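You operate a simulated robot arm through the tools that you are given. There is no shell and no other tool. Be economical: measure what you need, move in short steps, check, and stop when the job is done.

Carry out the task below with a simulated two-armed robot. There is one attempt and no reset: what you move stays moved.

TASK
Unlatch the small stepladder, spread it, set its lever to HOLD and put the blue can on the tall carton.
Fine: the blue handle swings up to unlatch; the carton stands past the shelf of the steel stand; the carton and the other cans stay where they are. Set down upright: what you pick out.

Only the result counts: the job must be done as asked and must still hold three seconds after the hand-in. Knocking over, shifting, dropping, spilling or breaking anything else fails it.

THE ROBOT
Two 7-joint arms with two-finger parallel grippers on one trunk, on a base that drives. Base frame: it is fixed to the floor where the robot stands at the start and does not move with it; the origin is under the middle of the robot, x ahead of it, y to its left, z up. Lengths are in mm, angles in rad, forces in N, time in s.
The left shoulder is at the start at [50, 161, 1198], the right one opposite. Each reaches about 788 mm from its shoulder. Places, roughly: blue handle of the small stepladder [600, -100, 1200]; brown can [-7750, -5250, 1500]; can with the yellow side [-5500, -6500, 500]; grey can [-7750, -5000, 1750]; rear legs of the small stepladder [600, 200, 700]; steel stand [800, 100, 600]; tall carton [1000, -1000, 250]; white can [-6250, 750, 750]; yellow lever of the small stepladder [600, -100, 1000]. Payload 3.43 kg a hand.
The tool frame of a hand sits at the grasp point between the pads (the TCP): z along the fingers, y along the line on which they close. The tips reach 30 mm beyond it. Largest opening 94 mm; finger width 28, thickness 10; the body of the gripper, 50 by 96 mm, starts 55 mm behind the TCP.
Orientation is that of the tool frame in the base frame, as a unit quaternion [x, y, z, w]. With the fingers straight down and closing along the base's y, the tool's x points along the base's -x, its y along +y and its z along -z.

THE INTERFACE
- The arms move only by the tool servo_tool. It takes "left_plan", "right_plan" or both (then of equal length, played together; a hand with none holds still); each is a list of rows, each an object of numbers (a shift or turn left out is 0, a gripper value left out holds the last): "wx", "wy", "wz": the turn, a rotation vector about the tool's x, y, z in rad; "x", "y", "z": the shift along the tool's x, y, z in mm; "hand": the closure, from 0 (fully open) to 1 (shut). In form: [{"wx": .., "wy": .., "wz": .., "x": .., "y": .., "z": .., "hand": ..}, ...]. A call has 1 to 10 rows; each row shifts and turns the commanded pose from where the row before left it, along the tool's axes as they then stand. A row lasts 0.2 s, in which the tool goes at most 50 mm and 0.15 rad; a call with a longer step from one row to the next is refused whole, and so is a gripper value outside its range. A pose out of reach is approached as far as the arm can. The call stops where the force on the tool passes 80 N (or 10 N more than at its start, if that is more) or the arm is blocked; 0.2 s more then pass. The fingers move at their own pace (about 45 mm/s each) and stop on an object; they squeeze with about 34 N. The grip force told is the motor's: it shows also when the fingers shut on nothing. Time passes only in rows, and 0.2 s behind the last, so rows that do not move let the fingers close. It gives the time, the measured TCP pose, the force on the tool (base axes), the opening and the grip force at its end, in the units of the frame above (readings bear some noise), with the torque about the TCP (base axes, N m) and any sound that the robot's microphone picked up, and new pictures: "views" is both (left out), scene, wrist or none (wrist: the cameras of the hands that moved).
- Cameras (640 x 400 px; columns grow to the right, rows downward): "scene" is now at [121.4, -15.9, 1309.7]; the picture's right is [-0.19, -0.98, 0.00], its down [-0.66, 0.13, -0.74] and it looks along [0.72, -0.14, -0.67] (base axes); focal length 249 px, centre (320, 200). "left" rides on the left gripper at [76, -14, -103] in its tool frame; the picture's right is [0.18, 0.98, 0.00], its down [-0.75, 0.14, -0.64] and it looks along [-0.63, 0.12, 0.77] (tool axes); focal length 243 px, centre (320, 200). "right" rides on the right gripper at [76, 14, -102] in its tool frame; the picture's right is [-0.18, 0.98, 0.00], its down [-0.75, -0.14, -0.64] and it looks along [-0.63, -0.12, 0.77] (tool axes); focal length 243 px, centre (320, 200). There is no depth. A picture from a camera that has moved, and an enlarged one, comes with that camera's place and axes in the base frame and with its lens.
- lift_body(by): slides the trunk up (or, below 0, down) by that many mm; the arms and the scene camera ride with it, the base frame stays. It gives what a move gives, with no picture.
- steer(legs): drives the robot by 1 to 6 legs, each [ahead, left, turn to the left] in mm, mm and rad, along the robot's own axes; the way and the turn of a leg run together, so that a leg with both is an arc; at most 1500 mm and 3.142 rad a leg. The arms and the cameras ride along, it lands a little off, and it stops where it bumps. It gives what a move gives, and a new picture of the scene camera.
- head_to(pan, tilt): turns the head with the scene camera to pan (to the left, within 1.396 rad either way) and tilt (down, from -0.506 to 1.204), counted from straight ahead of the robot. It gives what a move gives, and a new picture of the scene camera.
- close_up(camera, box): a new picture of the part [left, top, right, bottom] of that camera's present view, enlarged. It takes no simulated time.
- finish_job(): hands the job in; it is judged then, once.

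Go step by step. Nothing tells you exact positions but the pictures and the camera data: compare them with the known pose of the tool, close in by small moves and look again before you grip or let go. The budget is 120 turns and 260 pictures, counting those below and the enlarged ones. Unless the task says otherwise, let go and move clear before handing in, and close with one line.

The tools are called after "Request:" as name(argument=value, ...) on one line, values as JSON. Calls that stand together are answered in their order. servo_tool: Moves the arms, as the interface text tells. Its arguments: {"type":"object","properties":{"left_plan":{"type":"array"},"right_plan":{"type":"array"},"views":{"type":"string","enum":["both","scene","wrist","none"]}},"required":[]} The other tools are called the same way: lift_body (by) slides the trunk up or down; steer (legs) drives the base; head_to (pan, tilt) turns the head that bears the scene camera; close_up (camera, box) takes an enlarged picture of a part of a camera's view; finish_job () hands the job in.

At the start:

```text
time: 0.0
left_ee_pos: [406.4, 47.1, 999.4]
left_tool_rot: [-0.001, 1.0, -0.001, 0.0]
left_wrist_force: [-0.3, -0.3, -0.4]
left_torque: [-0.02, 0.0, 0.02]
left_finger_gap: 94.0
left_gripper_force: 0.1
right_ee_pos: [377.1, -284.1, 1001.0]
right_tool_rot: [-0.001, 1.0, 0.0, 0.001]
right_wrist_force: [-0.6, -0.2, -0.4]
right_torque: [-0.04, 0.02, 0.02]
right_finger_gap: 94.1
right_gripper_force: 0.0
trunk travel left (down, up): [-225.0, 42.0]
robot x, y, heading: [-3.4, 1.6, -0.002]
head pan, tilt: [-0.19, 0.74]
```

scene: 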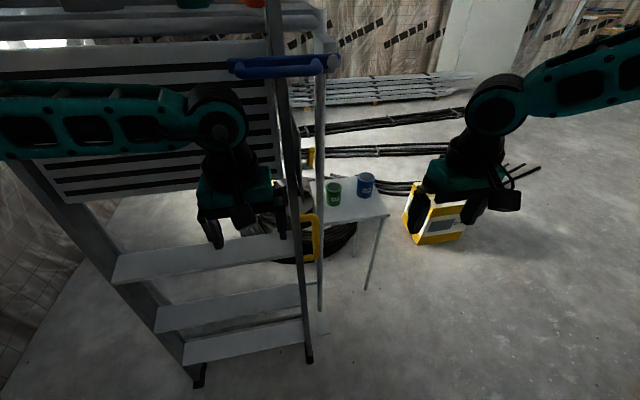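
right: 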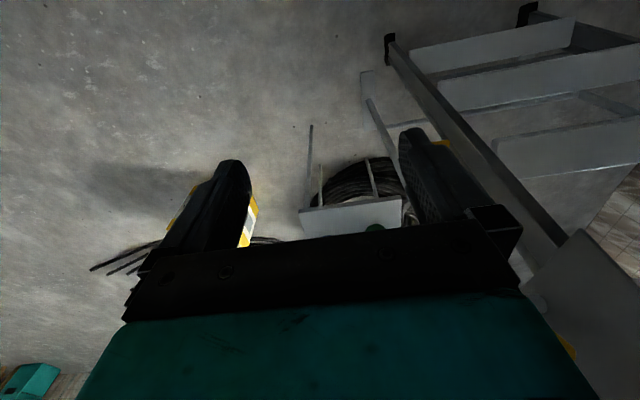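
left: 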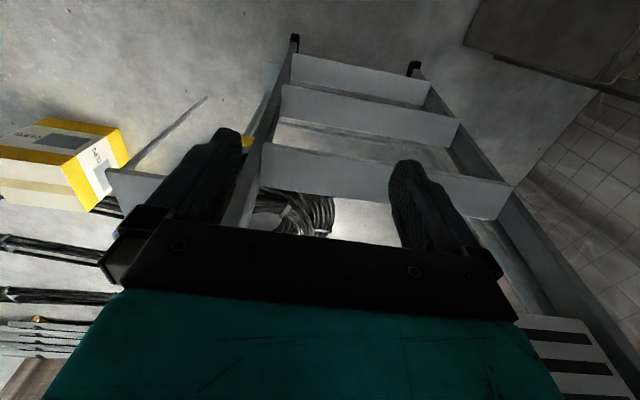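

I see the stepladder ahead on the left, the blue handle near its top right side, and two cans (green, blue) on the steel stand behind it, with the white-yellow carton to the right. I'll look closer first.

Request:
close_up(camera="scene", box=[200, 30, 400, 155])

Request:
close_up(camera="scene", box=[250, 150, 490, 300])

Request:
head_to(pan=0.1, tilt=0.25)

```text
3.20 times, centred on (300, 92) of scene
camera zoom: at [121.4, -15.9, 1309.7], right [-0.19, -0.98, 0.0], down [-0.66, 0.13, -0.74], along [0.72, -0.14, -0.67], focal length 798 px, centre (384, 544)
```

zoom: 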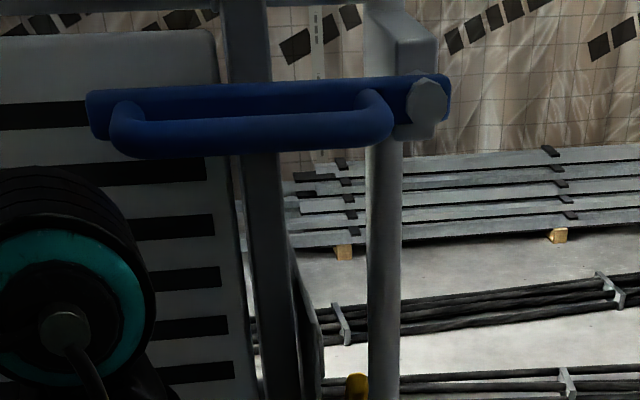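

```text
2.67 times, centred on (370, 225) of scene
camera zoom: at [121.4, -15.9, 1309.7], right [-0.19, -0.98, 0.0], down [-0.66, 0.13, -0.74], along [0.72, -0.14, -0.67], focal length 665 px, centre (187, 133)
```

zoom: 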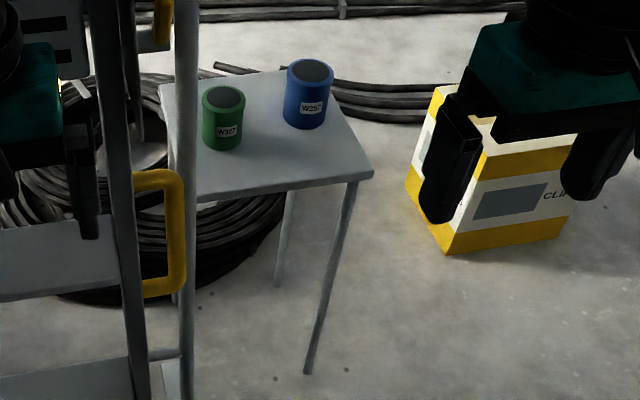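

```text
time: 0.9
left_ee_pos: [407.3, 47.3, 999.7]
left_tool_rot: [0.0, 1.0, -0.001, 0.0]
left_wrist_force: [0.7, 0.8, -0.5]
left_torque: [-0.03, 0.0, 0.03]
left_finger_gap: 93.8
left_gripper_force: 0.2
right_ee_pos: [377.8, -285.4, 1000.6]
right_tool_rot: [0.0, 1.0, 0.0, 0.0]
right_wrist_force: [0.2, -0.6, 0.4]
right_torque: [-0.02, 0.02, -0.01]
right_finger_gap: 94.0
right_gripper_force: 0.1
trunk travel left (down, up): [-225.0, 42.0]
robot x, y, heading: [-1.6, 1.1, -0.005]
head pan, tilt: [0.099, 0.25]
camera scene: at [132.6, 9.0, 1353.8], right [0.1, -1.0, 0.0], down [-0.25, -0.02, -0.97], along [0.96, 0.1, -0.25], focal length 249 px, centre (320, 200)
```

scene: 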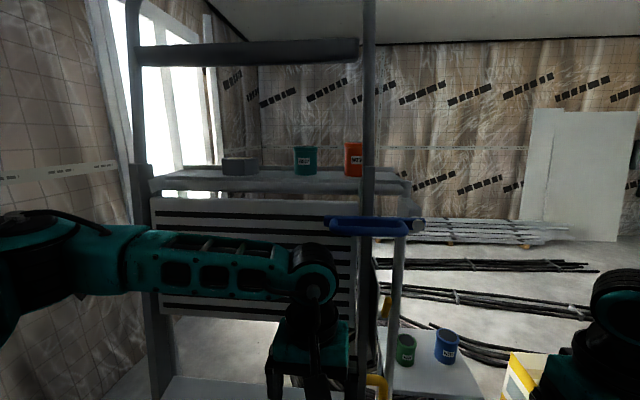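

Objects stand on the ladder's top tray too. I'll zoom in on the latch region and the top.

Request:
close_up(camera="scene", box=[120, 120, 440, 320])

Request:
close_up(camera="scene", box=[320, 200, 480, 400])

Request:
head_to(pan=-0.1, tilt=0.6)

```text
2.00 times, centred on (280, 220) of scene
camera zoom: at [132.6, 9.0, 1353.8], right [0.1, -1.0, 0.0], down [-0.25, -0.02, -0.97], along [0.96, 0.1, -0.25], focal length 498 px, centre (400, 160)
```

zoom: 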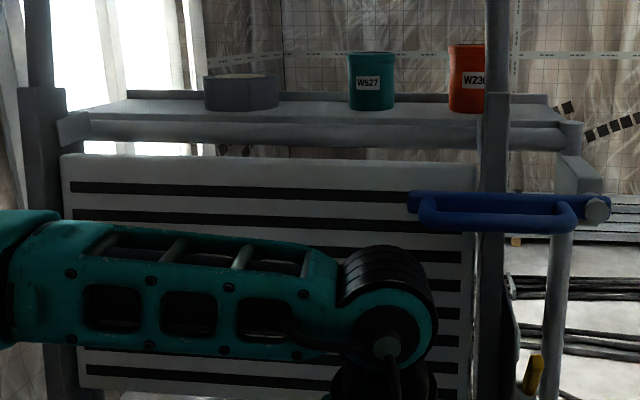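

```text
2.00 times, centred on (400, 300) of scene
camera zoom: at [132.6, 9.0, 1353.8], right [0.1, -1.0, 0.0], down [-0.25, -0.02, -0.97], along [0.96, 0.1, -0.25], focal length 498 px, centre (160, 0)
```

zoom: 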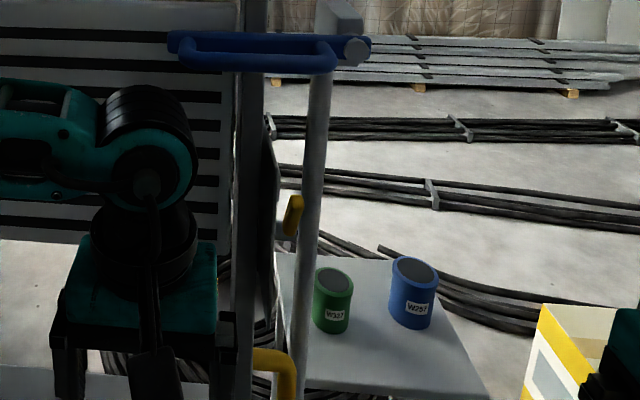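

```text
time: 1.8
left_ee_pos: [406.9, 46.8, 1000.5]
left_tool_rot: [0.0, 1.0, 0.0, 0.0]
left_wrist_force: [-0.1, 0.3, 1.0]
left_torque: [0.01, 0.02, -0.02]
left_finger_gap: 93.8
left_gripper_force: 0.1
right_ee_pos: [377.1, -283.5, 999.9]
right_tool_rot: [0.0, 1.0, 0.0, 0.0]
right_wrist_force: [0.7, -0.5, 0.4]
right_torque: [-0.03, 0.01, 0.03]
right_finger_gap: 94.1
right_gripper_force: 0.2
trunk travel left (down, up): [-225.0, 42.0]
robot x, y, heading: [-1.1, -2.2, -0.0]
head pan, tilt: [-0.099, 0.6]
camera scene: at [127.5, -8.9, 1321.8], right [-0.1, -1.0, 0.0], down [-0.56, 0.06, -0.83], along [0.82, -0.08, -0.56], focal length 249 px, centre (320, 200)
```

scene: 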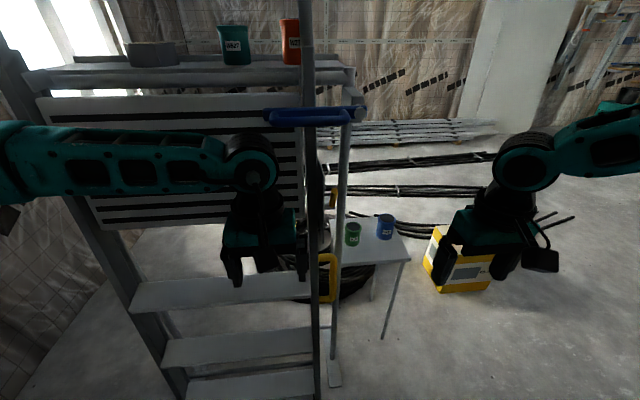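

The blue bar runs across y≈-130..40 at z≈1195, its bolt seems to be on the right; the yellow lever is behind the front rail. I'll clear the left arm out of view and look again.

Request:
servo_tool(left_plan=[{"x": 45}, {"x": 45, "y": 15}, {"y": 45}, {"y": 45}, {"y": 45}, {"y": 45}, {"y": 45}, {"z": 40}, {"z": 40}, {"z": 40}], views="scene")

```text
time: 4.0
left_ee_pos: [318.2, 287.9, 879.9]
left_tool_rot: [0.0, 1.0, 0.0, 0.0]
left_wrist_force: [-0.8, 0.1, -0.7]
left_torque: [0.0, 0.01, -0.05]
left_finger_gap: 93.7
left_gripper_force: 0.0
right_ee_pos: [376.9, -284.0, 1000.6]
right_tool_rot: [0.001, 1.0, 0.0, 0.0]
right_wrist_force: [0.2, -0.1, -0.9]
right_torque: [0.02, 0.0, 0.0]
right_finger_gap: 93.9
right_gripper_force: 0.2
trunk travel left (down, up): [-225.0, 42.0]
robot x, y, heading: [2.1, 0.2, -0.006]
head pan, tilt: [-0.099, 0.6]
camera scene: at [127.7, -8.8, 1321.7], right [-0.1, -1.0, 0.0], down [-0.56, 0.06, -0.82], along [0.82, -0.08, -0.57], focal length 249 px, centre (320, 200)
```

scene: 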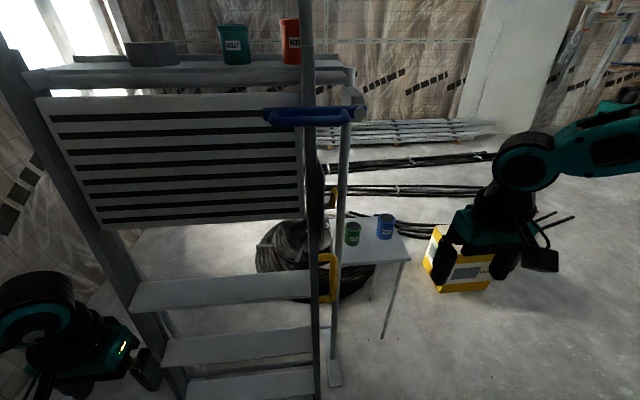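

Request:
close_up(camera="scene", box=[240, 60, 400, 160])

Request:
close_up(camera="scene", box=[280, 160, 440, 260])

Request:
close_up(camera="scene", box=[260, 240, 420, 400])

Request:
close_up(camera="scene", box=[0, 30, 320, 230])

```text
4.00 times, centred on (320, 110) of scene
camera zoom: at [127.7, -8.8, 1321.7], right [-0.1, -1.0, 0.0], down [-0.56, 0.06, -0.82], along [0.82, -0.08, -0.57], focal length 997 px, centre (320, 560)
```

zoom: 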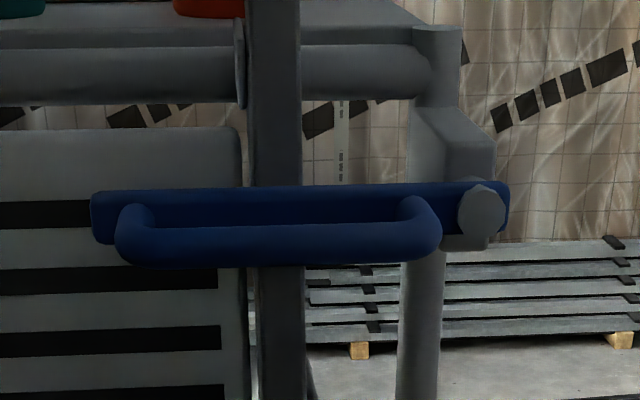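

```text
4.00 times, centred on (360, 210) of scene
camera zoom: at [127.7, -8.8, 1321.7], right [-0.1, -1.0, 0.0], down [-0.56, 0.06, -0.82], along [0.82, -0.08, -0.57], focal length 997 px, centre (160, 160)
```

zoom: 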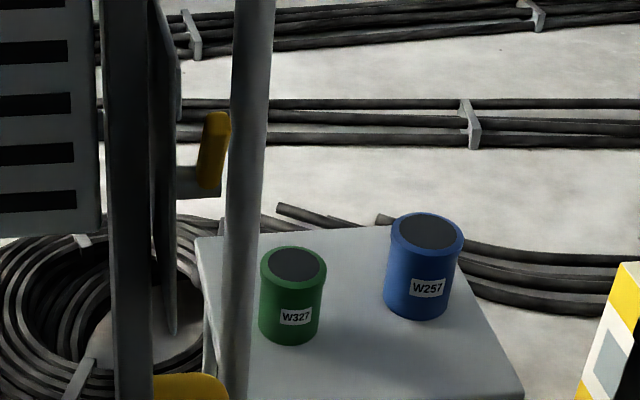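

```text
2.50 times, centred on (340, 320) of scene
camera zoom: at [127.7, -8.8, 1321.7], right [-0.1, -1.0, 0.0], down [-0.56, 0.06, -0.82], along [0.82, -0.08, -0.57], focal length 623 px, centre (270, -100)
```

zoom: 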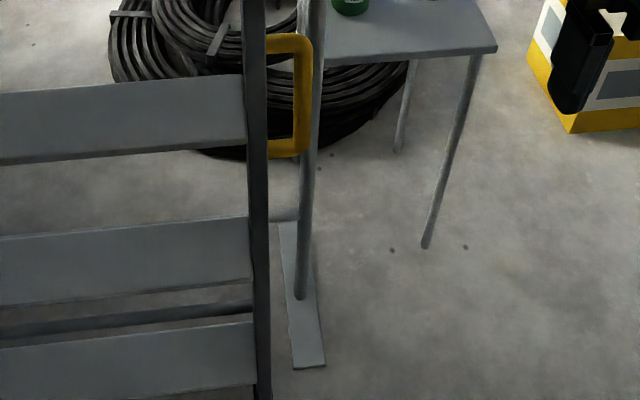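

```text
2.00 times, centred on (160, 130) of scene
camera zoom: at [127.7, -8.8, 1321.7], right [-0.1, -1.0, 0.0], down [-0.56, 0.06, -0.82], along [0.82, -0.08, -0.57], focal length 498 px, centre (640, 340)
```

zoom: 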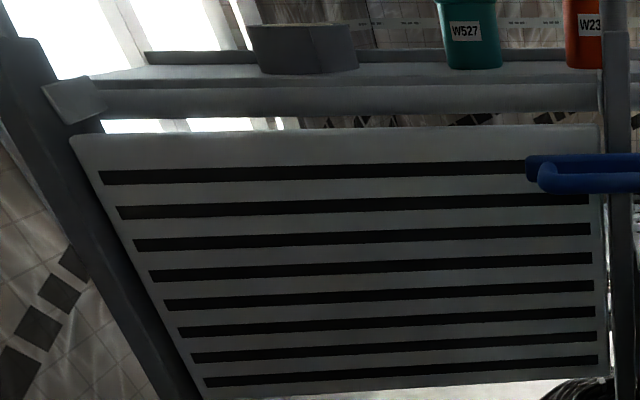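

The blue bar is bolted to the steel stand's leg and lies in front of the ladder's front rail. I'll drive to the right to see the ladder from the side before touching it.

Request:
steer(legs=[[0, -650, 0]])

Request:
head_to(pan=0.75, tilt=0.35)

```text
time: 10.1
left_ee_pos: [318.0, -361.0, 880.4]
left_tool_rot: [0.0, 1.0, 0.0, 0.001]
left_wrist_force: [0.5, 0.1, 0.1]
left_torque: [0.01, 0.04, 0.0]
left_finger_gap: 94.1
left_gripper_force: 0.0
right_ee_pos: [377.2, -931.6, 1000.9]
right_tool_rot: [-0.001, 1.0, 0.0, -0.001]
right_wrist_force: [-0.2, 0.4, -0.3]
right_torque: [0.03, 0.03, 0.0]
right_finger_gap: 93.9
right_gripper_force: 0.1
trunk travel left (down, up): [-225.0, 42.0]
robot x, y, heading: [-0.7, -644.7, -0.003]
head pan, tilt: [-0.099, 0.6]
camera scene: at [128.0, -657.0, 1321.7], right [-0.1, -1.0, 0.0], down [-0.56, 0.06, -0.83], along [0.82, -0.08, -0.56], focal length 249 px, centre (320, 200)
```

scene: 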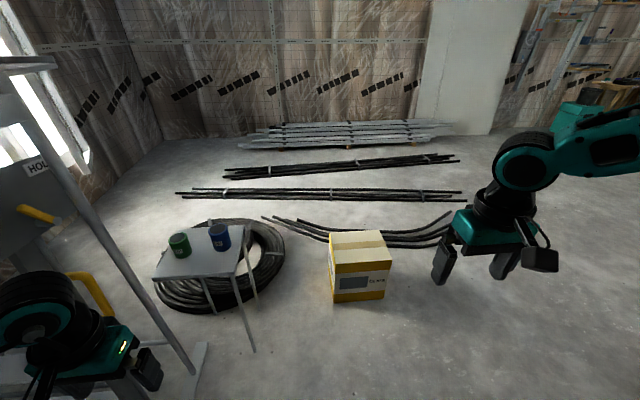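

```text
time: 11.3
left_ee_pos: [318.0, -360.8, 880.5]
left_tool_rot: [0.0, 1.0, 0.001, 0.0]
left_wrist_force: [0.8, 0.0, 0.4]
left_torque: [-0.02, 0.0, 0.0]
left_finger_gap: 94.2
left_gripper_force: 0.2
right_ee_pos: [378.9, -932.6, 1000.0]
right_tool_rot: [0.0, 1.0, 0.0, 0.0]
right_wrist_force: [-0.2, -0.4, -0.2]
right_torque: [0.0, 0.02, -0.01]
right_finger_gap: 93.9
right_gripper_force: 0.1
trunk travel left (down, up): [-225.0, 42.0]
robot x, y, heading: [-0.9, -650.5, 0.006]
head pan, tilt: [0.75, 0.351]
camera scene: at [108.1, -584.7, 1344.4], right [0.68, -0.73, 0.0], down [-0.25, -0.23, -0.94], along [0.69, 0.64, -0.34], focal length 249 px, centre (320, 200)
```

scene: 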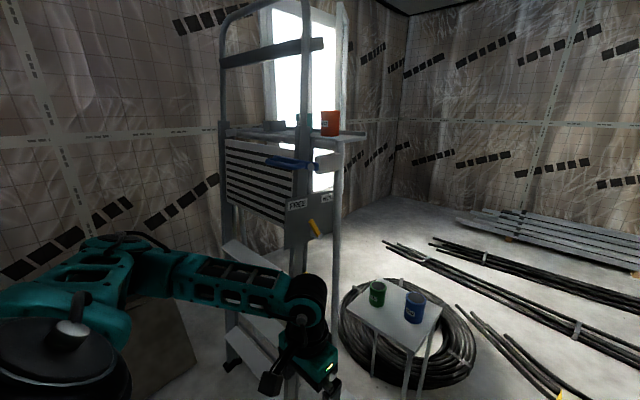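

Now a side plate with labels and the yellow lever is visible. Zooming.

Request:
close_up(camera="scene", box=[260, 180, 360, 250])

Request:
close_up(camera="scene", box=[210, 100, 370, 200])

Request:
close_up(camera="scene", box=[200, 220, 460, 400])

```text
5.71 times, centred on (310, 215) of scene
camera zoom: at [108.1, -584.7, 1344.4], right [0.68, -0.73, 0.0], down [-0.25, -0.23, -0.94], along [0.69, 0.64, -0.34], focal length 1424 px, centre (377, 114)
```

zoom: 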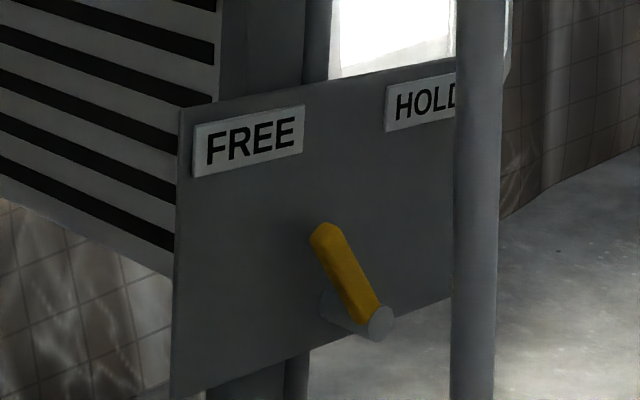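

```text
4.00 times, centred on (290, 150) of scene
camera zoom: at [108.1, -584.7, 1344.4], right [0.68, -0.73, 0.0], down [-0.25, -0.23, -0.94], along [0.69, 0.64, -0.34], focal length 997 px, centre (440, 400)
```

zoom: 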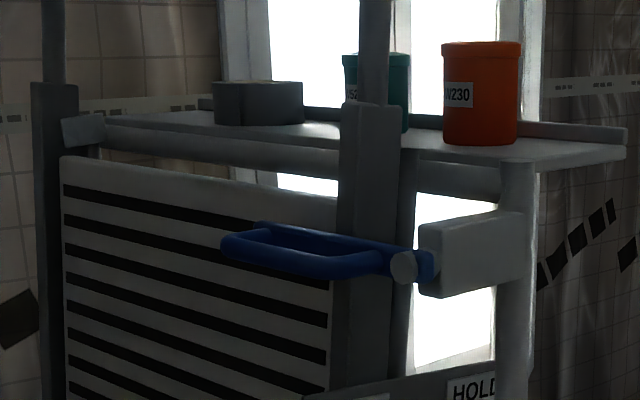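

```text
2.22 times, centred on (330, 310) of scene
camera zoom: at [108.1, -584.7, 1344.4], right [0.68, -0.73, 0.0], down [-0.25, -0.23, -0.94], along [0.69, 0.64, -0.34], focal length 554 px, centre (298, -44)
```

zoom: 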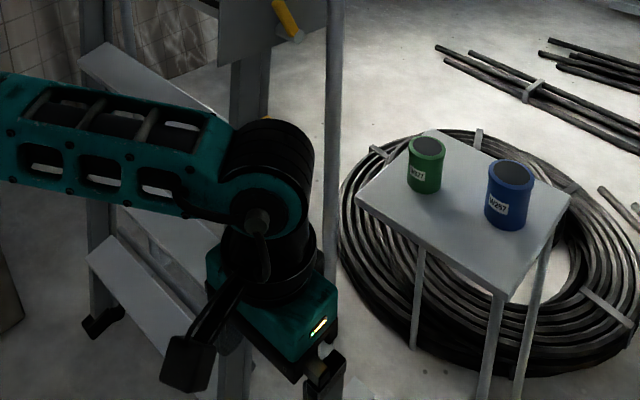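

Clear now: bar latch swings about the bolt, lever currently leans to FREE with HOLD away from me. I'll move the left arm out of this sight line to see the yellow loop and the rear legs.

Request:
servo_tool(left_plan=[{"y": 50}, {"y": 50}, {"y": 50}, {"y": 50}, {"y": 50, "x": 20}, {"y": 30, "x": 40}], views="none")

Request:
head_to(pan=0.75, tilt=0.7)

```text
refused: row 5 steps farther than a row can; nothing moved
```

```text
time: 12.1
left_ee_pos: [317.2, -360.2, 879.8]
left_tool_rot: [-0.001, 1.0, 0.0, 0.001]
left_wrist_force: [-0.1, -0.1, -0.3]
left_torque: [0.0, -0.01, 0.01]
left_finger_gap: 93.8
left_gripper_force: 0.1
right_ee_pos: [378.4, -931.6, 999.5]
right_tool_rot: [-0.001, 1.0, 0.0, 0.0]
right_wrist_force: [-0.5, 0.0, -0.3]
right_torque: [-0.04, -0.02, -0.02]
right_finger_gap: 93.6
right_gripper_force: 0.0
trunk travel left (down, up): [-225.0, 42.0]
robot x, y, heading: [-3.0, -647.1, 0.007]
head pan, tilt: [0.75, 0.7]
camera scene: at [102.1, -590.3, 1313.1], right [0.68, -0.73, 0.0], down [-0.47, -0.44, -0.77], along [0.56, 0.52, -0.64], focal length 249 px, centre (320, 200)
```

scene: 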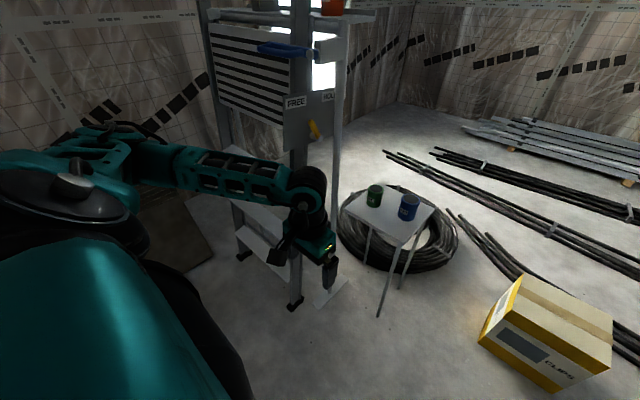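

Request:
servo_tool(left_plan=[{"y": 45}, {"y": 45}, {"y": 45}, {"y": 45}, {"y": 40, "x": 20}, {"y": 30, "x": 35}], views="scene")

Request:
close_up(camera="scene", box=[220, 130, 420, 330])

```text
time: 13.5
left_ee_pos: [275.5, -128.8, 876.2]
left_tool_rot: [-0.003, 1.0, 0.004, 0.0]
left_wrist_force: [0.0, 0.3, -0.5]
left_torque: [-0.05, -0.02, -0.01]
left_finger_gap: 94.0
left_gripper_force: 0.2
left hand out of reach, approached as far as the arm can: row 6
right_ee_pos: [378.4, -931.7, 1000.0]
right_tool_rot: [-0.001, 1.0, 0.001, 0.0]
right_wrist_force: [-0.8, 0.1, -0.1]
right_torque: [0.0, 0.05, -0.01]
right_finger_gap: 93.9
right_gripper_force: 0.0
trunk travel left (down, up): [-225.0, 42.0]
robot x, y, heading: [1.5, -650.9, -0.003]
head pan, tilt: [0.75, 0.7]
camera scene: at [102.3, -590.3, 1313.1], right [0.68, -0.73, 0.0], down [-0.47, -0.44, -0.76], along [0.56, 0.52, -0.64], focal length 249 px, centre (320, 200)
```

scene: 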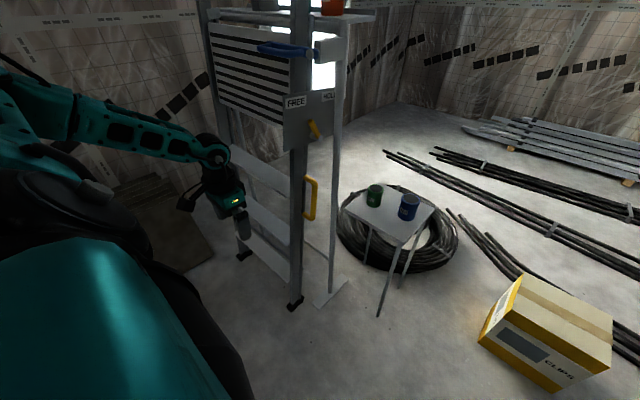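

```text
2.00 times, centred on (320, 230) of scene
camera zoom: at [102.3, -590.3, 1313.1], right [0.68, -0.73, 0.0], down [-0.47, -0.44, -0.76], along [0.56, 0.52, -0.64], focal length 498 px, centre (320, 140)
```

zoom: 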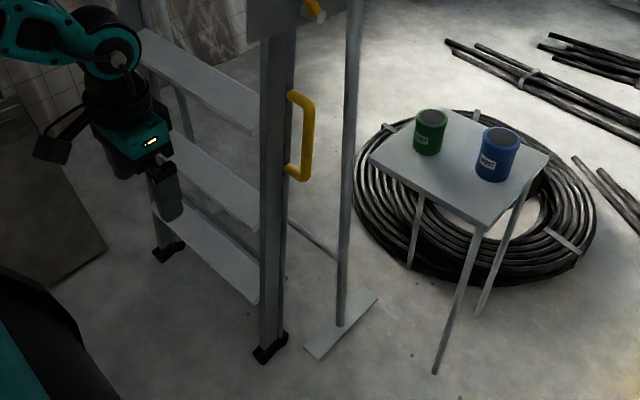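

The yellow loop (≈[605,-94,720]) hangs on the rail pair; the stand leg is at ≈[698,-126]. I want a truer side view to tell front rail from rear leg and the hinge.

Request:
steer(legs=[[250, -100, 0]])

Request:
head_to(pan=1.15, tilt=0.45)

Request:
close_up(camera="scene", box=[220, 60, 420, 185])

Request:
close_up(camera="scene", box=[220, 170, 420, 370])

```text
time: 15.4
left_ee_pos: [529.8, -229.3, 878.3]
left_tool_rot: [-0.002, 1.0, 0.003, -0.001]
left_wrist_force: [-0.3, 0.7, -0.9]
left_torque: [0.04, 0.0, 0.0]
left_finger_gap: 94.1
left_gripper_force: 0.1
right_ee_pos: [630.1, -1032.6, 1000.4]
right_tool_rot: [-0.001, 1.0, 0.0, 0.0]
right_wrist_force: [0.8, -0.1, -0.1]
right_torque: [-0.05, -0.01, -0.02]
right_finger_gap: 93.8
right_gripper_force: 0.0
trunk travel left (down, up): [-225.0, 42.0]
robot x, y, heading: [249.5, -748.6, -0.001]
head pan, tilt: [0.75, 0.7]
camera scene: at [354.5, -690.3, 1313.0], right [0.68, -0.73, 0.0], down [-0.47, -0.44, -0.76], along [0.56, 0.52, -0.64], focal length 249 px, centre (320, 200)
```

scene: 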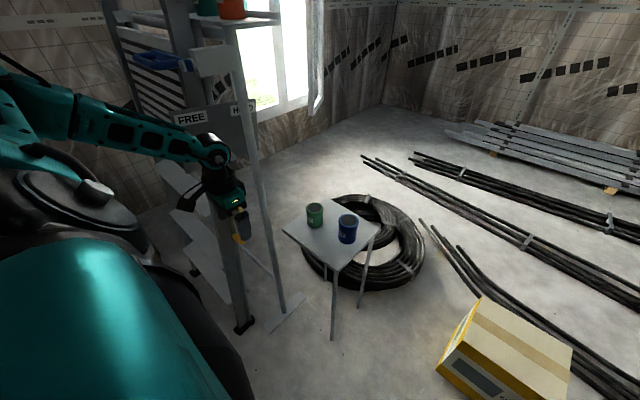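

```text
time: 16.3
left_ee_pos: [529.5, -229.0, 877.4]
left_tool_rot: [-0.002, 1.0, 0.003, 0.0]
left_wrist_force: [0.1, 0.3, -0.1]
left_torque: [0.01, -0.01, -0.01]
left_finger_gap: 94.2
left_gripper_force: 0.0
right_ee_pos: [630.6, -1031.8, 1000.0]
right_tool_rot: [0.0, 1.0, 0.001, 0.0]
right_wrist_force: [-0.2, 0.0, 0.0]
right_torque: [0.02, 0.01, 0.01]
right_finger_gap: 93.9
right_gripper_force: 0.0
trunk travel left (down, up): [-225.0, 42.0]
robot x, y, heading: [250.6, -744.9, -0.004]
head pan, tilt: [1.15, 0.45]
camera scene: at [329.4, -664.1, 1335.2], right [0.91, -0.41, 0.0], down [-0.18, -0.4, -0.9], along [0.37, 0.82, -0.44], focal length 249 px, centre (320, 200)
```

scene: 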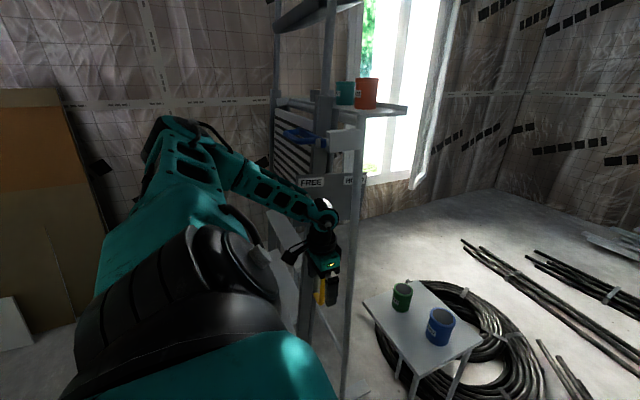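

```text
3.20 times, centred on (320, 122) of scene
camera zoom: at [329.4, -664.1, 1335.2], right [0.91, -0.41, 0.0], down [-0.18, -0.4, -0.9], along [0.37, 0.82, -0.44], focal length 798 px, centre (320, 448)
```

zoom: 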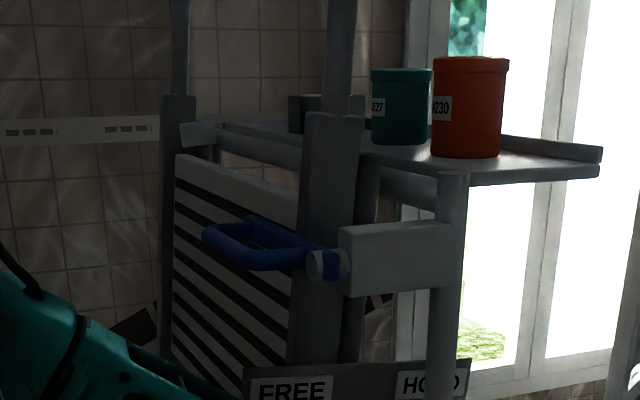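

```text
2.00 times, centred on (320, 270) of scene
camera zoom: at [329.4, -664.1, 1335.2], right [0.91, -0.41, 0.0], down [-0.18, -0.4, -0.9], along [0.37, 0.82, -0.44], focal length 498 px, centre (320, 60)
```

zoom: 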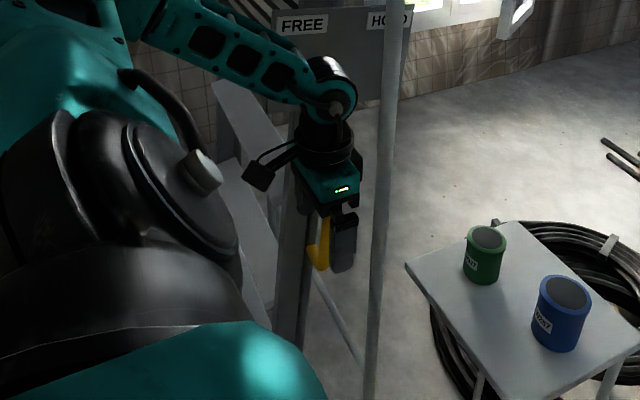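

The rear post starts right behind the front rail, and the stand has a low crossbar behind it. I need an unobstructed look at the loop, so I'll pull the left hand back.

Request:
servo_tool(left_plan=[{"x": 40, "y": -20}, {"x": 40, "y": -20}, {"x": 40, "y": -20}, {"x": 40, "y": -20}, {"x": 40}], views="scene")

Request:
close_up(camera="scene", box=[240, 160, 400, 400])

```text
time: 17.5
left_ee_pos: [328.3, -311.0, 878.6]
left_tool_rot: [-0.002, 1.0, 0.001, 0.0]
left_wrist_force: [-0.4, 0.4, 0.3]
left_torque: [-0.05, 0.01, -0.01]
left_finger_gap: 94.0
left_gripper_force: 0.0
right_ee_pos: [628.7, -1032.6, 1000.4]
right_tool_rot: [-0.001, 1.0, 0.0, -0.001]
right_wrist_force: [-0.9, -0.8, 0.6]
right_torque: [0.04, 0.01, 0.0]
right_finger_gap: 93.9
right_gripper_force: 0.0
trunk travel left (down, up): [-225.0, 42.0]
robot x, y, heading: [256.5, -747.0, -0.001]
head pan, tilt: [1.15, 0.45]
camera scene: at [328.9, -664.1, 1335.3], right [0.91, -0.41, 0.0], down [-0.18, -0.4, -0.9], along [0.37, 0.82, -0.43], focal length 249 px, centre (320, 200)
```

scene: 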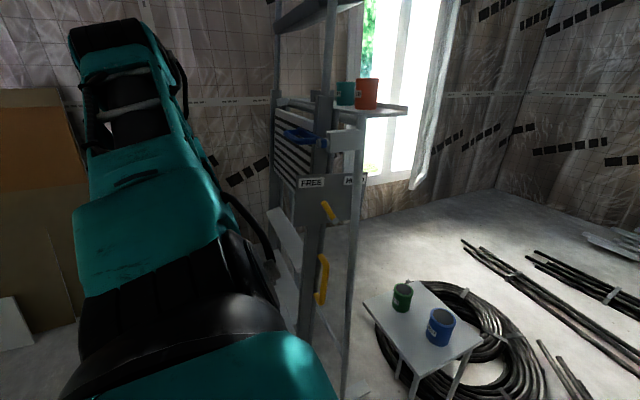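

```text
1.67 times, centred on (320, 280) of scene
camera zoom: at [328.9, -664.1, 1335.3], right [0.91, -0.41, 0.0], down [-0.18, -0.4, -0.9], along [0.37, 0.82, -0.43], focal length 415 px, centre (320, 67)
```

zoom: 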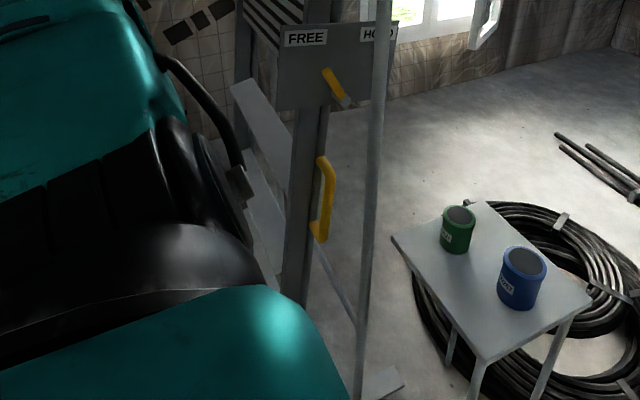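

Request:
close_up(camera="scene", box=[290, 170, 380, 250])

Request:
close_up(camera="scene", box=[280, 230, 380, 330])

Request:
close_up(camera="scene", box=[280, 90, 400, 170])

```text
5.00 times, centred on (335, 210) of scene
camera zoom: at [328.9, -664.1, 1335.3], right [0.91, -0.41, 0.0], down [-0.18, -0.4, -0.9], along [0.37, 0.82, -0.43], focal length 1246 px, centre (245, 150)
```

zoom: 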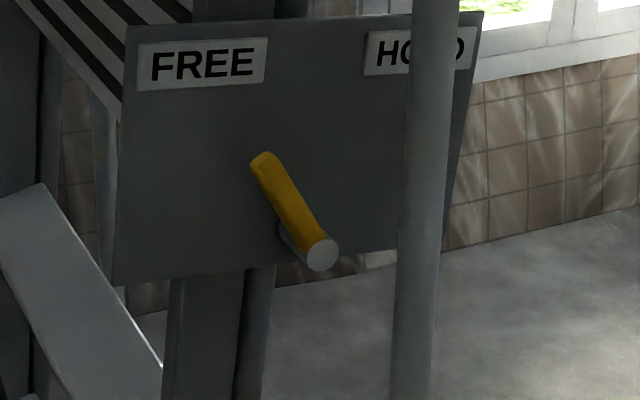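

```text
4.00 times, centred on (330, 280) of scene
camera zoom: at [328.9, -664.1, 1335.3], right [0.91, -0.41, 0.0], down [-0.18, -0.4, -0.9], along [0.37, 0.82, -0.43], focal length 997 px, centre (280, -120)
```

zoom: 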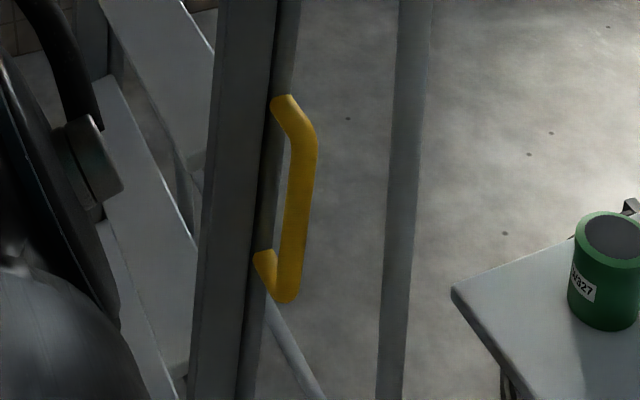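

```text
5.00 times, centred on (340, 130) of scene
camera zoom: at [328.9, -664.1, 1335.3], right [0.91, -0.41, 0.0], down [-0.18, -0.4, -0.9], along [0.37, 0.82, -0.43], focal length 1246 px, centre (220, 550)
```

zoom: 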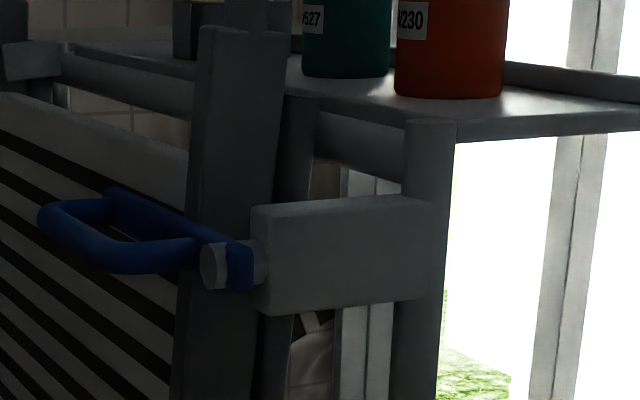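

The yellow loop sits on the rear leg, the bolt is at about [569,-125,1199], and the grip bar of the blue handle at about [523,-32,1199]. I'll drive back in front and turn the right hand to point forward.

Request:
steer(legs=[[-300, 0, 0], [0, 650, 0]])

Request:
servo_tool(right_plan=[{"wy": -0.15}, {"wy": -0.15}, {"wy": -0.15}, {"wy": -0.15}, {"wy": -0.15}, {"wy": -0.15}, {"wy": -0.15}, {"wy": -0.15}, {"wy": -0.15}, {"wy": -0.15}], views="none")

Request:
servo_tool(right_plan=[{"wy": -0.0708, "x": -40}, {"wz": -0.15, "x": -40}, {"wz": -0.15}, {"wz": -0.15}, {"wz": -0.15}, {"wz": -0.15}, {"wz": -0.15}, {"wz": -0.15}, {"wz": -0.15}, {"wz": -0.15}], views="none")

Request:
head_to(pan=0.0, tilt=0.4)

```text
time: 25.3
left_ee_pos: [32.5, 341.9, 877.4]
left_tool_rot: [-0.001, 1.0, 0.002, 0.0]
left_wrist_force: [0.1, -0.3, 0.3]
left_torque: [0.01, -0.01, -0.01]
left_finger_gap: 93.9
left_gripper_force: 0.1
right_ee_pos: [330.7, -381.2, 999.3]
right_tool_rot: [0.001, 1.0, 0.001, -0.001]
right_wrist_force: [0.1, -0.8, -0.6]
right_torque: [0.01, 0.02, 0.02]
right_finger_gap: 94.1
right_gripper_force: 0.1
trunk travel left (down, up): [-225.0, 42.0]
robot x, y, heading: [-47.6, -95.9, -0.0]
head pan, tilt: [1.15, 0.45]
camera scene: at [31.6, -12.4, 1335.2], right [0.91, -0.41, 0.0], down [-0.18, -0.4, -0.9], along [0.37, 0.82, -0.44], focal length 249 px, centre (320, 200)
```

scene: 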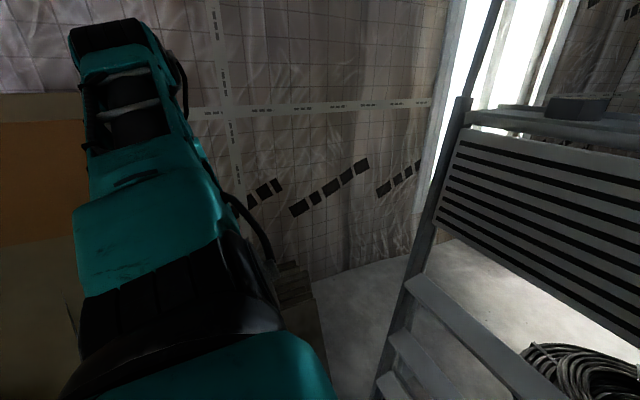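

```text
time: 27.5
left_ee_pos: [31.9, 342.3, 876.3]
left_tool_rot: [0.0, 1.0, 0.001, 0.0]
left_wrist_force: [-0.3, -0.3, 0.6]
left_torque: [-0.04, -0.01, 0.01]
left_finger_gap: 93.9
left_gripper_force: 0.1
right_ee_pos: [355.9, -391.6, 1014.7]
right_tool_rot: [0.001, 0.732, -0.001, 0.681]
right_wrist_force: [0.1, 0.5, 0.7]
right_torque: [0.02, 0.02, -0.06]
right_finger_gap: 93.9
right_gripper_force: 0.2
right hand out of reach, approached as far as the arm can: row 5, 6, 7, 10
trunk travel left (down, up): [-225.0, 42.0]
robot x, y, heading: [-46.0, -95.3, -0.005]
head pan, tilt: [1.15, 0.45]
```

```text
time: 29.7
left_ee_pos: [33.6, 340.9, 878.5]
left_tool_rot: [0.0, 1.0, 0.003, 0.0]
left_wrist_force: [-0.2, 0.3, -0.7]
left_torque: [0.0, -0.02, -0.02]
left_finger_gap: 94.1
left_gripper_force: 0.1
right_ee_pos: [371.3, -399.8, 1085.3]
right_tool_rot: [-0.443, 0.552, -0.443, 0.551]
right_wrist_force: [0.0, 0.4, -0.1]
right_torque: [-0.02, 0.01, 0.0]
right_finger_gap: 93.7
right_gripper_force: 0.0
right hand out of reach, approached as far as the arm can: row 2
trunk travel left (down, up): [-225.0, 42.0]
robot x, y, heading: [-47.3, -98.5, -0.003]
head pan, tilt: [1.15, 0.45]
```

```text
time: 31.1
left_ee_pos: [31.6, 340.9, 877.9]
left_tool_rot: [-0.001, 1.0, 0.002, 0.0]
left_wrist_force: [-0.4, -0.5, -1.0]
left_torque: [0.01, 0.01, -0.02]
left_finger_gap: 94.1
left_gripper_force: 0.1
right_ee_pos: [371.3, -399.0, 1085.2]
right_tool_rot: [-0.441, 0.553, -0.442, 0.552]
right_wrist_force: [0.0, -0.4, 0.1]
right_torque: [0.01, 0.01, 0.03]
right_finger_gap: 93.7
right_gripper_force: 0.1
trunk travel left (down, up): [-225.0, 42.0]
robot x, y, heading: [-43.2, -93.4, -0.001]
head pan, tilt: [0.0, 0.4]
camera scene: at [86.5, -96.5, 1339.9], right [0.0, -1.0, 0.0], down [-0.39, 0.0, -0.92], along [0.92, 0.0, -0.39], focal length 249 px, centre (320, 200)
```

scene: 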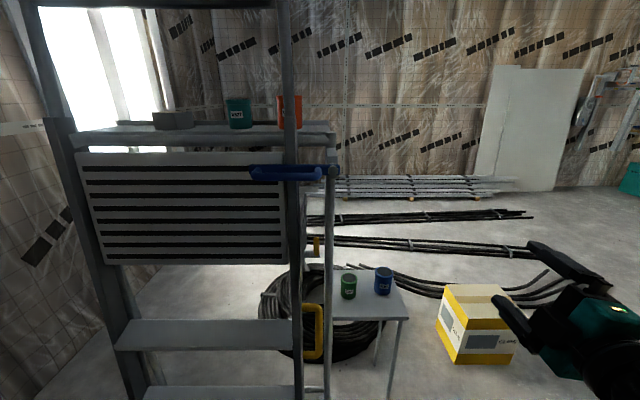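

Hand is forward now; finish the roll and bring it in front of the blue grip bar with a half-closed gripper.

Request:
servo_tool(right_plan=[{"wz": -0.11, "hand": 0.4}, {"wz": -0.11}, {"x": -45, "y": -15}, {"x": -45, "y": -15}, {"x": -45, "y": -15}, {"x": -45, "y": -15}, {"x": -45, "y": -15}, {"x": -45, "y": -15}, {"x": -45, "y": -15}, {"x": -45, "y": -8}], views="both")

```text
time: 33.3
left_ee_pos: [32.9, 340.4, 878.1]
left_tool_rot: [-0.001, 1.0, 0.002, 0.0]
left_wrist_force: [0.1, 0.3, -0.5]
left_torque: [-0.01, 0.0, 0.02]
left_finger_gap: 94.2
left_gripper_force: 0.0
right_ee_pos: [412.4, -186.9, 1231.3]
right_tool_rot: [-0.499, 0.501, -0.5, 0.5]
right_wrist_force: [0.2, -0.5, 0.7]
right_torque: [-0.01, -0.04, 0.01]
right_finger_gap: 56.2
right_gripper_force: 0.0
right hand out of reach, approached as far as the arm can: row 3, 4, 6, 7, 8, 9, 10
trunk travel left (down, up): [-225.0, 42.0]
robot x, y, heading: [-48.0, -97.2, -0.007]
head pan, tilt: [0.0, 0.4]
camera scene: at [86.5, -96.6, 1339.9], right [0.0, -1.0, 0.0], down [-0.39, 0.0, -0.92], along [0.92, 0.0, -0.39], focal length 249 px, centre (320, 200)
camera right: at [310.5, -264.1, 1218.5], right [0.0, 0.19, -0.98], down [-0.64, 0.75, 0.14], along [0.77, 0.63, 0.12], focal length 243 px, centre (320, 200)
```

scene: 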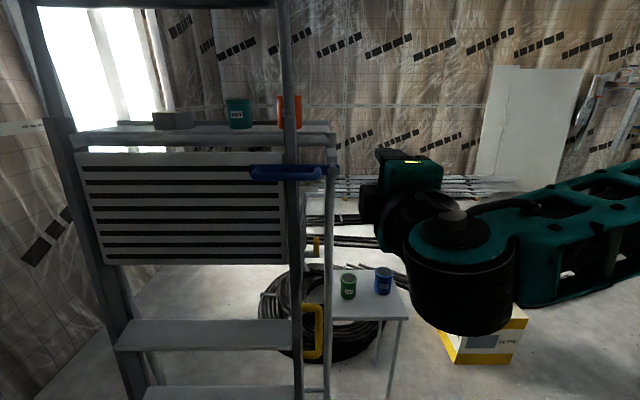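
right: 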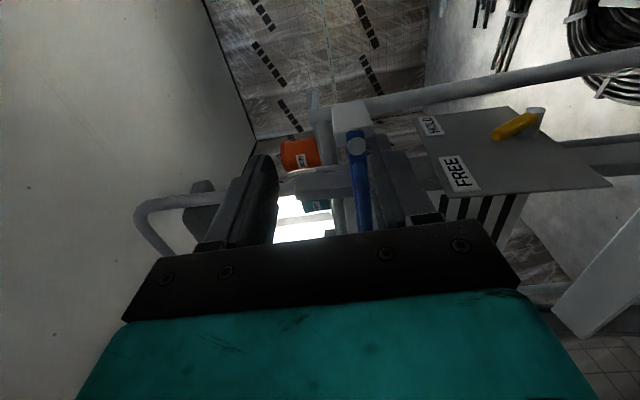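

The arm is cramped this close. I'll back the base up by 150 mm and then extend to the handle.

Request:
steer(legs=[[-150, 0, 0]])

Request:
servo_tool(right_plan=[{"z": 40}, {"z": 40}, {"z": 40}, {"z": 25, "x": -20, "y": 10}, {"x": -40, "y": 10}, {"x": -40, "y": 10}, {"x": -40}, {"x": -20}], views="both")

```text
time: 34.6
left_ee_pos: [-118.2, 341.8, 877.9]
left_tool_rot: [0.0, 1.0, 0.003, 0.0]
left_wrist_force: [0.6, -0.1, -0.2]
left_torque: [0.04, 0.0, -0.02]
left_finger_gap: 93.8
left_gripper_force: 0.1
right_ee_pos: [261.9, -187.7, 1232.2]
right_tool_rot: [-0.499, 0.501, -0.5, 0.501]
right_wrist_force: [0.2, 0.2, 0.2]
right_torque: [0.0, 0.03, 0.01]
right_finger_gap: 56.5
right_gripper_force: 0.1
trunk travel left (down, up): [-225.0, 42.0]
robot x, y, heading: [-194.5, -94.1, -0.002]
head pan, tilt: [0.0, 0.4]
camera scene: at [-64.0, -96.1, 1340.1], right [0.0, -1.0, 0.0], down [-0.39, 0.0, -0.92], along [0.92, 0.0, -0.39], focal length 249 px, centre (320, 200)
```

scene: 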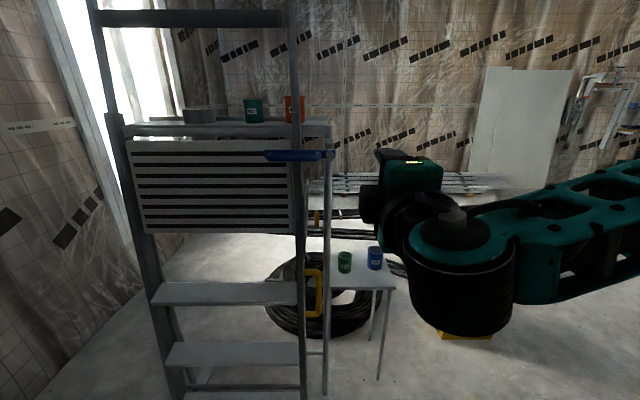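

```text
time: 36.4
left_ee_pos: [-117.0, 342.1, 878.9]
left_tool_rot: [0.001, 1.0, 0.002, 0.0]
left_wrist_force: [0.0, 0.2, -0.6]
left_torque: [0.02, 0.0, 0.02]
left_finger_gap: 94.0
left_gripper_force: 0.1
right_ee_pos: [362.5, -194.2, 1236.7]
right_tool_rot: [-0.501, 0.501, -0.499, 0.499]
right_wrist_force: [-0.6, -0.2, -0.1]
right_torque: [0.04, 0.0, 0.02]
right_finger_gap: 56.2
right_gripper_force: 0.2
right hand out of reach, approached as far as the arm can: row 2, 3, 4, 5, 6, 7, 8
trunk travel left (down, up): [-225.0, 42.0]
robot x, y, heading: [-199.0, -95.1, -0.002]
head pan, tilt: [0.0, 0.4]
camera scene: at [-63.0, -96.2, 1339.9], right [0.0, -1.0, 0.0], down [-0.39, 0.0, -0.92], along [0.92, 0.0, -0.39], focal length 249 px, centre (320, 200)
camera right: at [261.8, -271.5, 1223.2], right [0.0, 0.19, -0.98], down [-0.64, 0.75, 0.14], along [0.77, 0.63, 0.12], focal length 243 px, centre (320, 200)
```

scene: 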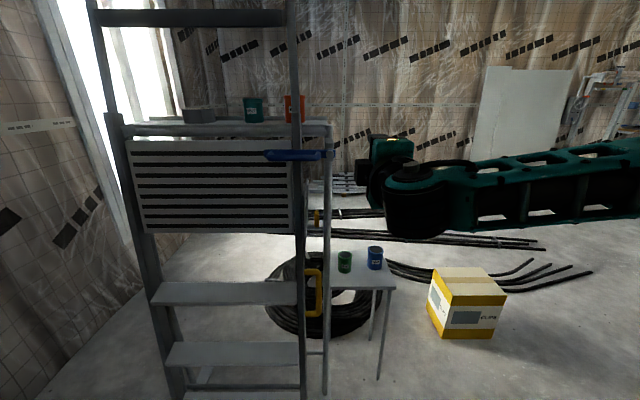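
right: 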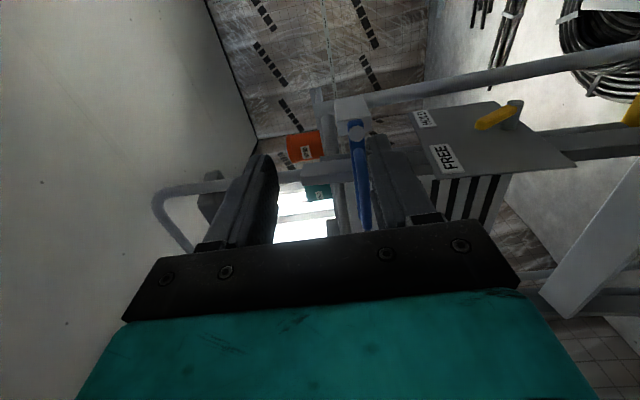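

This roll runs into the arm's limits. I'll roll back to the natural pose and push the handle up from below with closed fingers instead.

Request:
servo_tool(right_plan=[{"wz": 0.15, "hand": 1}, {"wz": 0.15}, {"wz": 0.15}, {"wz": 0.15}, {"wz": 0.15}, {"wz": 0.15}, {"wz": 0.15}, {"wz": 0.15}, {"wz": 0.15}, {"wz": 0.15}], views="none")

Request:
servo_tool(right_plan=[{"wz": 0.07, "x": 30}, {"x": 40, "y": 30}, {"y": 40}, {"y": 40}, {"y": 40}, {"y": 20}], views="both")

```text
time: 38.6
left_ee_pos: [-117.5, 341.2, 877.5]
left_tool_rot: [0.0, 1.0, 0.002, 0.0]
left_wrist_force: [-0.3, -0.1, 0.2]
left_torque: [-0.01, 0.02, 0.01]
left_finger_gap: 94.0
left_gripper_force: 0.0
right_ee_pos: [362.9, -194.0, 1237.4]
right_tool_rot: [-0.024, 0.707, -0.024, 0.706]
right_wrist_force: [-0.3, -0.6, 0.8]
right_torque: [-0.01, 0.0, -0.01]
right_finger_gap: 0.0
right_gripper_force: 33.1
trunk travel left (down, up): [-225.0, 42.0]
robot x, y, heading: [-193.5, -96.6, -0.005]
head pan, tilt: [0.0, 0.4]
```

```text
time: 40.0
left_ee_pos: [-116.8, 340.8, 878.4]
left_tool_rot: [0.0, 1.0, 0.002, 0.0]
left_wrist_force: [0.8, -0.6, 0.2]
left_torque: [-0.01, 0.03, 0.0]
left_finger_gap: 93.8
left_gripper_force: 0.0
right_ee_pos: [334.8, -194.2, 1213.1]
right_tool_rot: [0.001, 0.707, -0.001, 0.707]
right_wrist_force: [1.4, -0.7, -0.5]
right_torque: [-0.01, 0.0, -0.04]
right_finger_gap: 0.0
right_gripper_force: 32.7
right hand out of reach, approached as far as the arm can: row 1, 2, 3, 4, 5, 6
trunk travel left (down, up): [-225.0, 42.0]
robot x, y, heading: [-194.1, -94.7, -0.002]
head pan, tilt: [0.0, 0.4]
camera scene: at [-63.1, -96.2, 1339.9], right [0.0, -1.0, 0.0], down [-0.39, 0.0, -0.92], along [0.92, 0.0, -0.39], focal length 249 px, centre (320, 200)
camera right: at [233.8, -181.2, 1137.3], right [0.0, 0.98, 0.18], down [-0.64, -0.14, 0.75], along [0.77, -0.12, 0.63], focal length 243 px, centre (320, 200)
```

scene: 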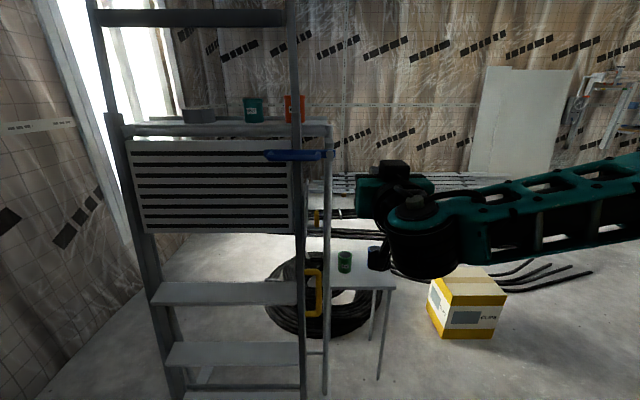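
right: 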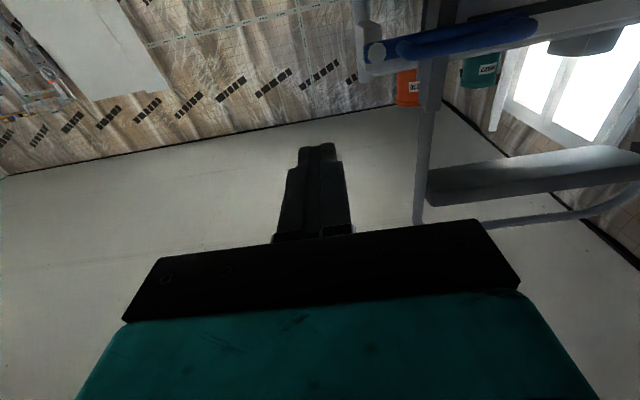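

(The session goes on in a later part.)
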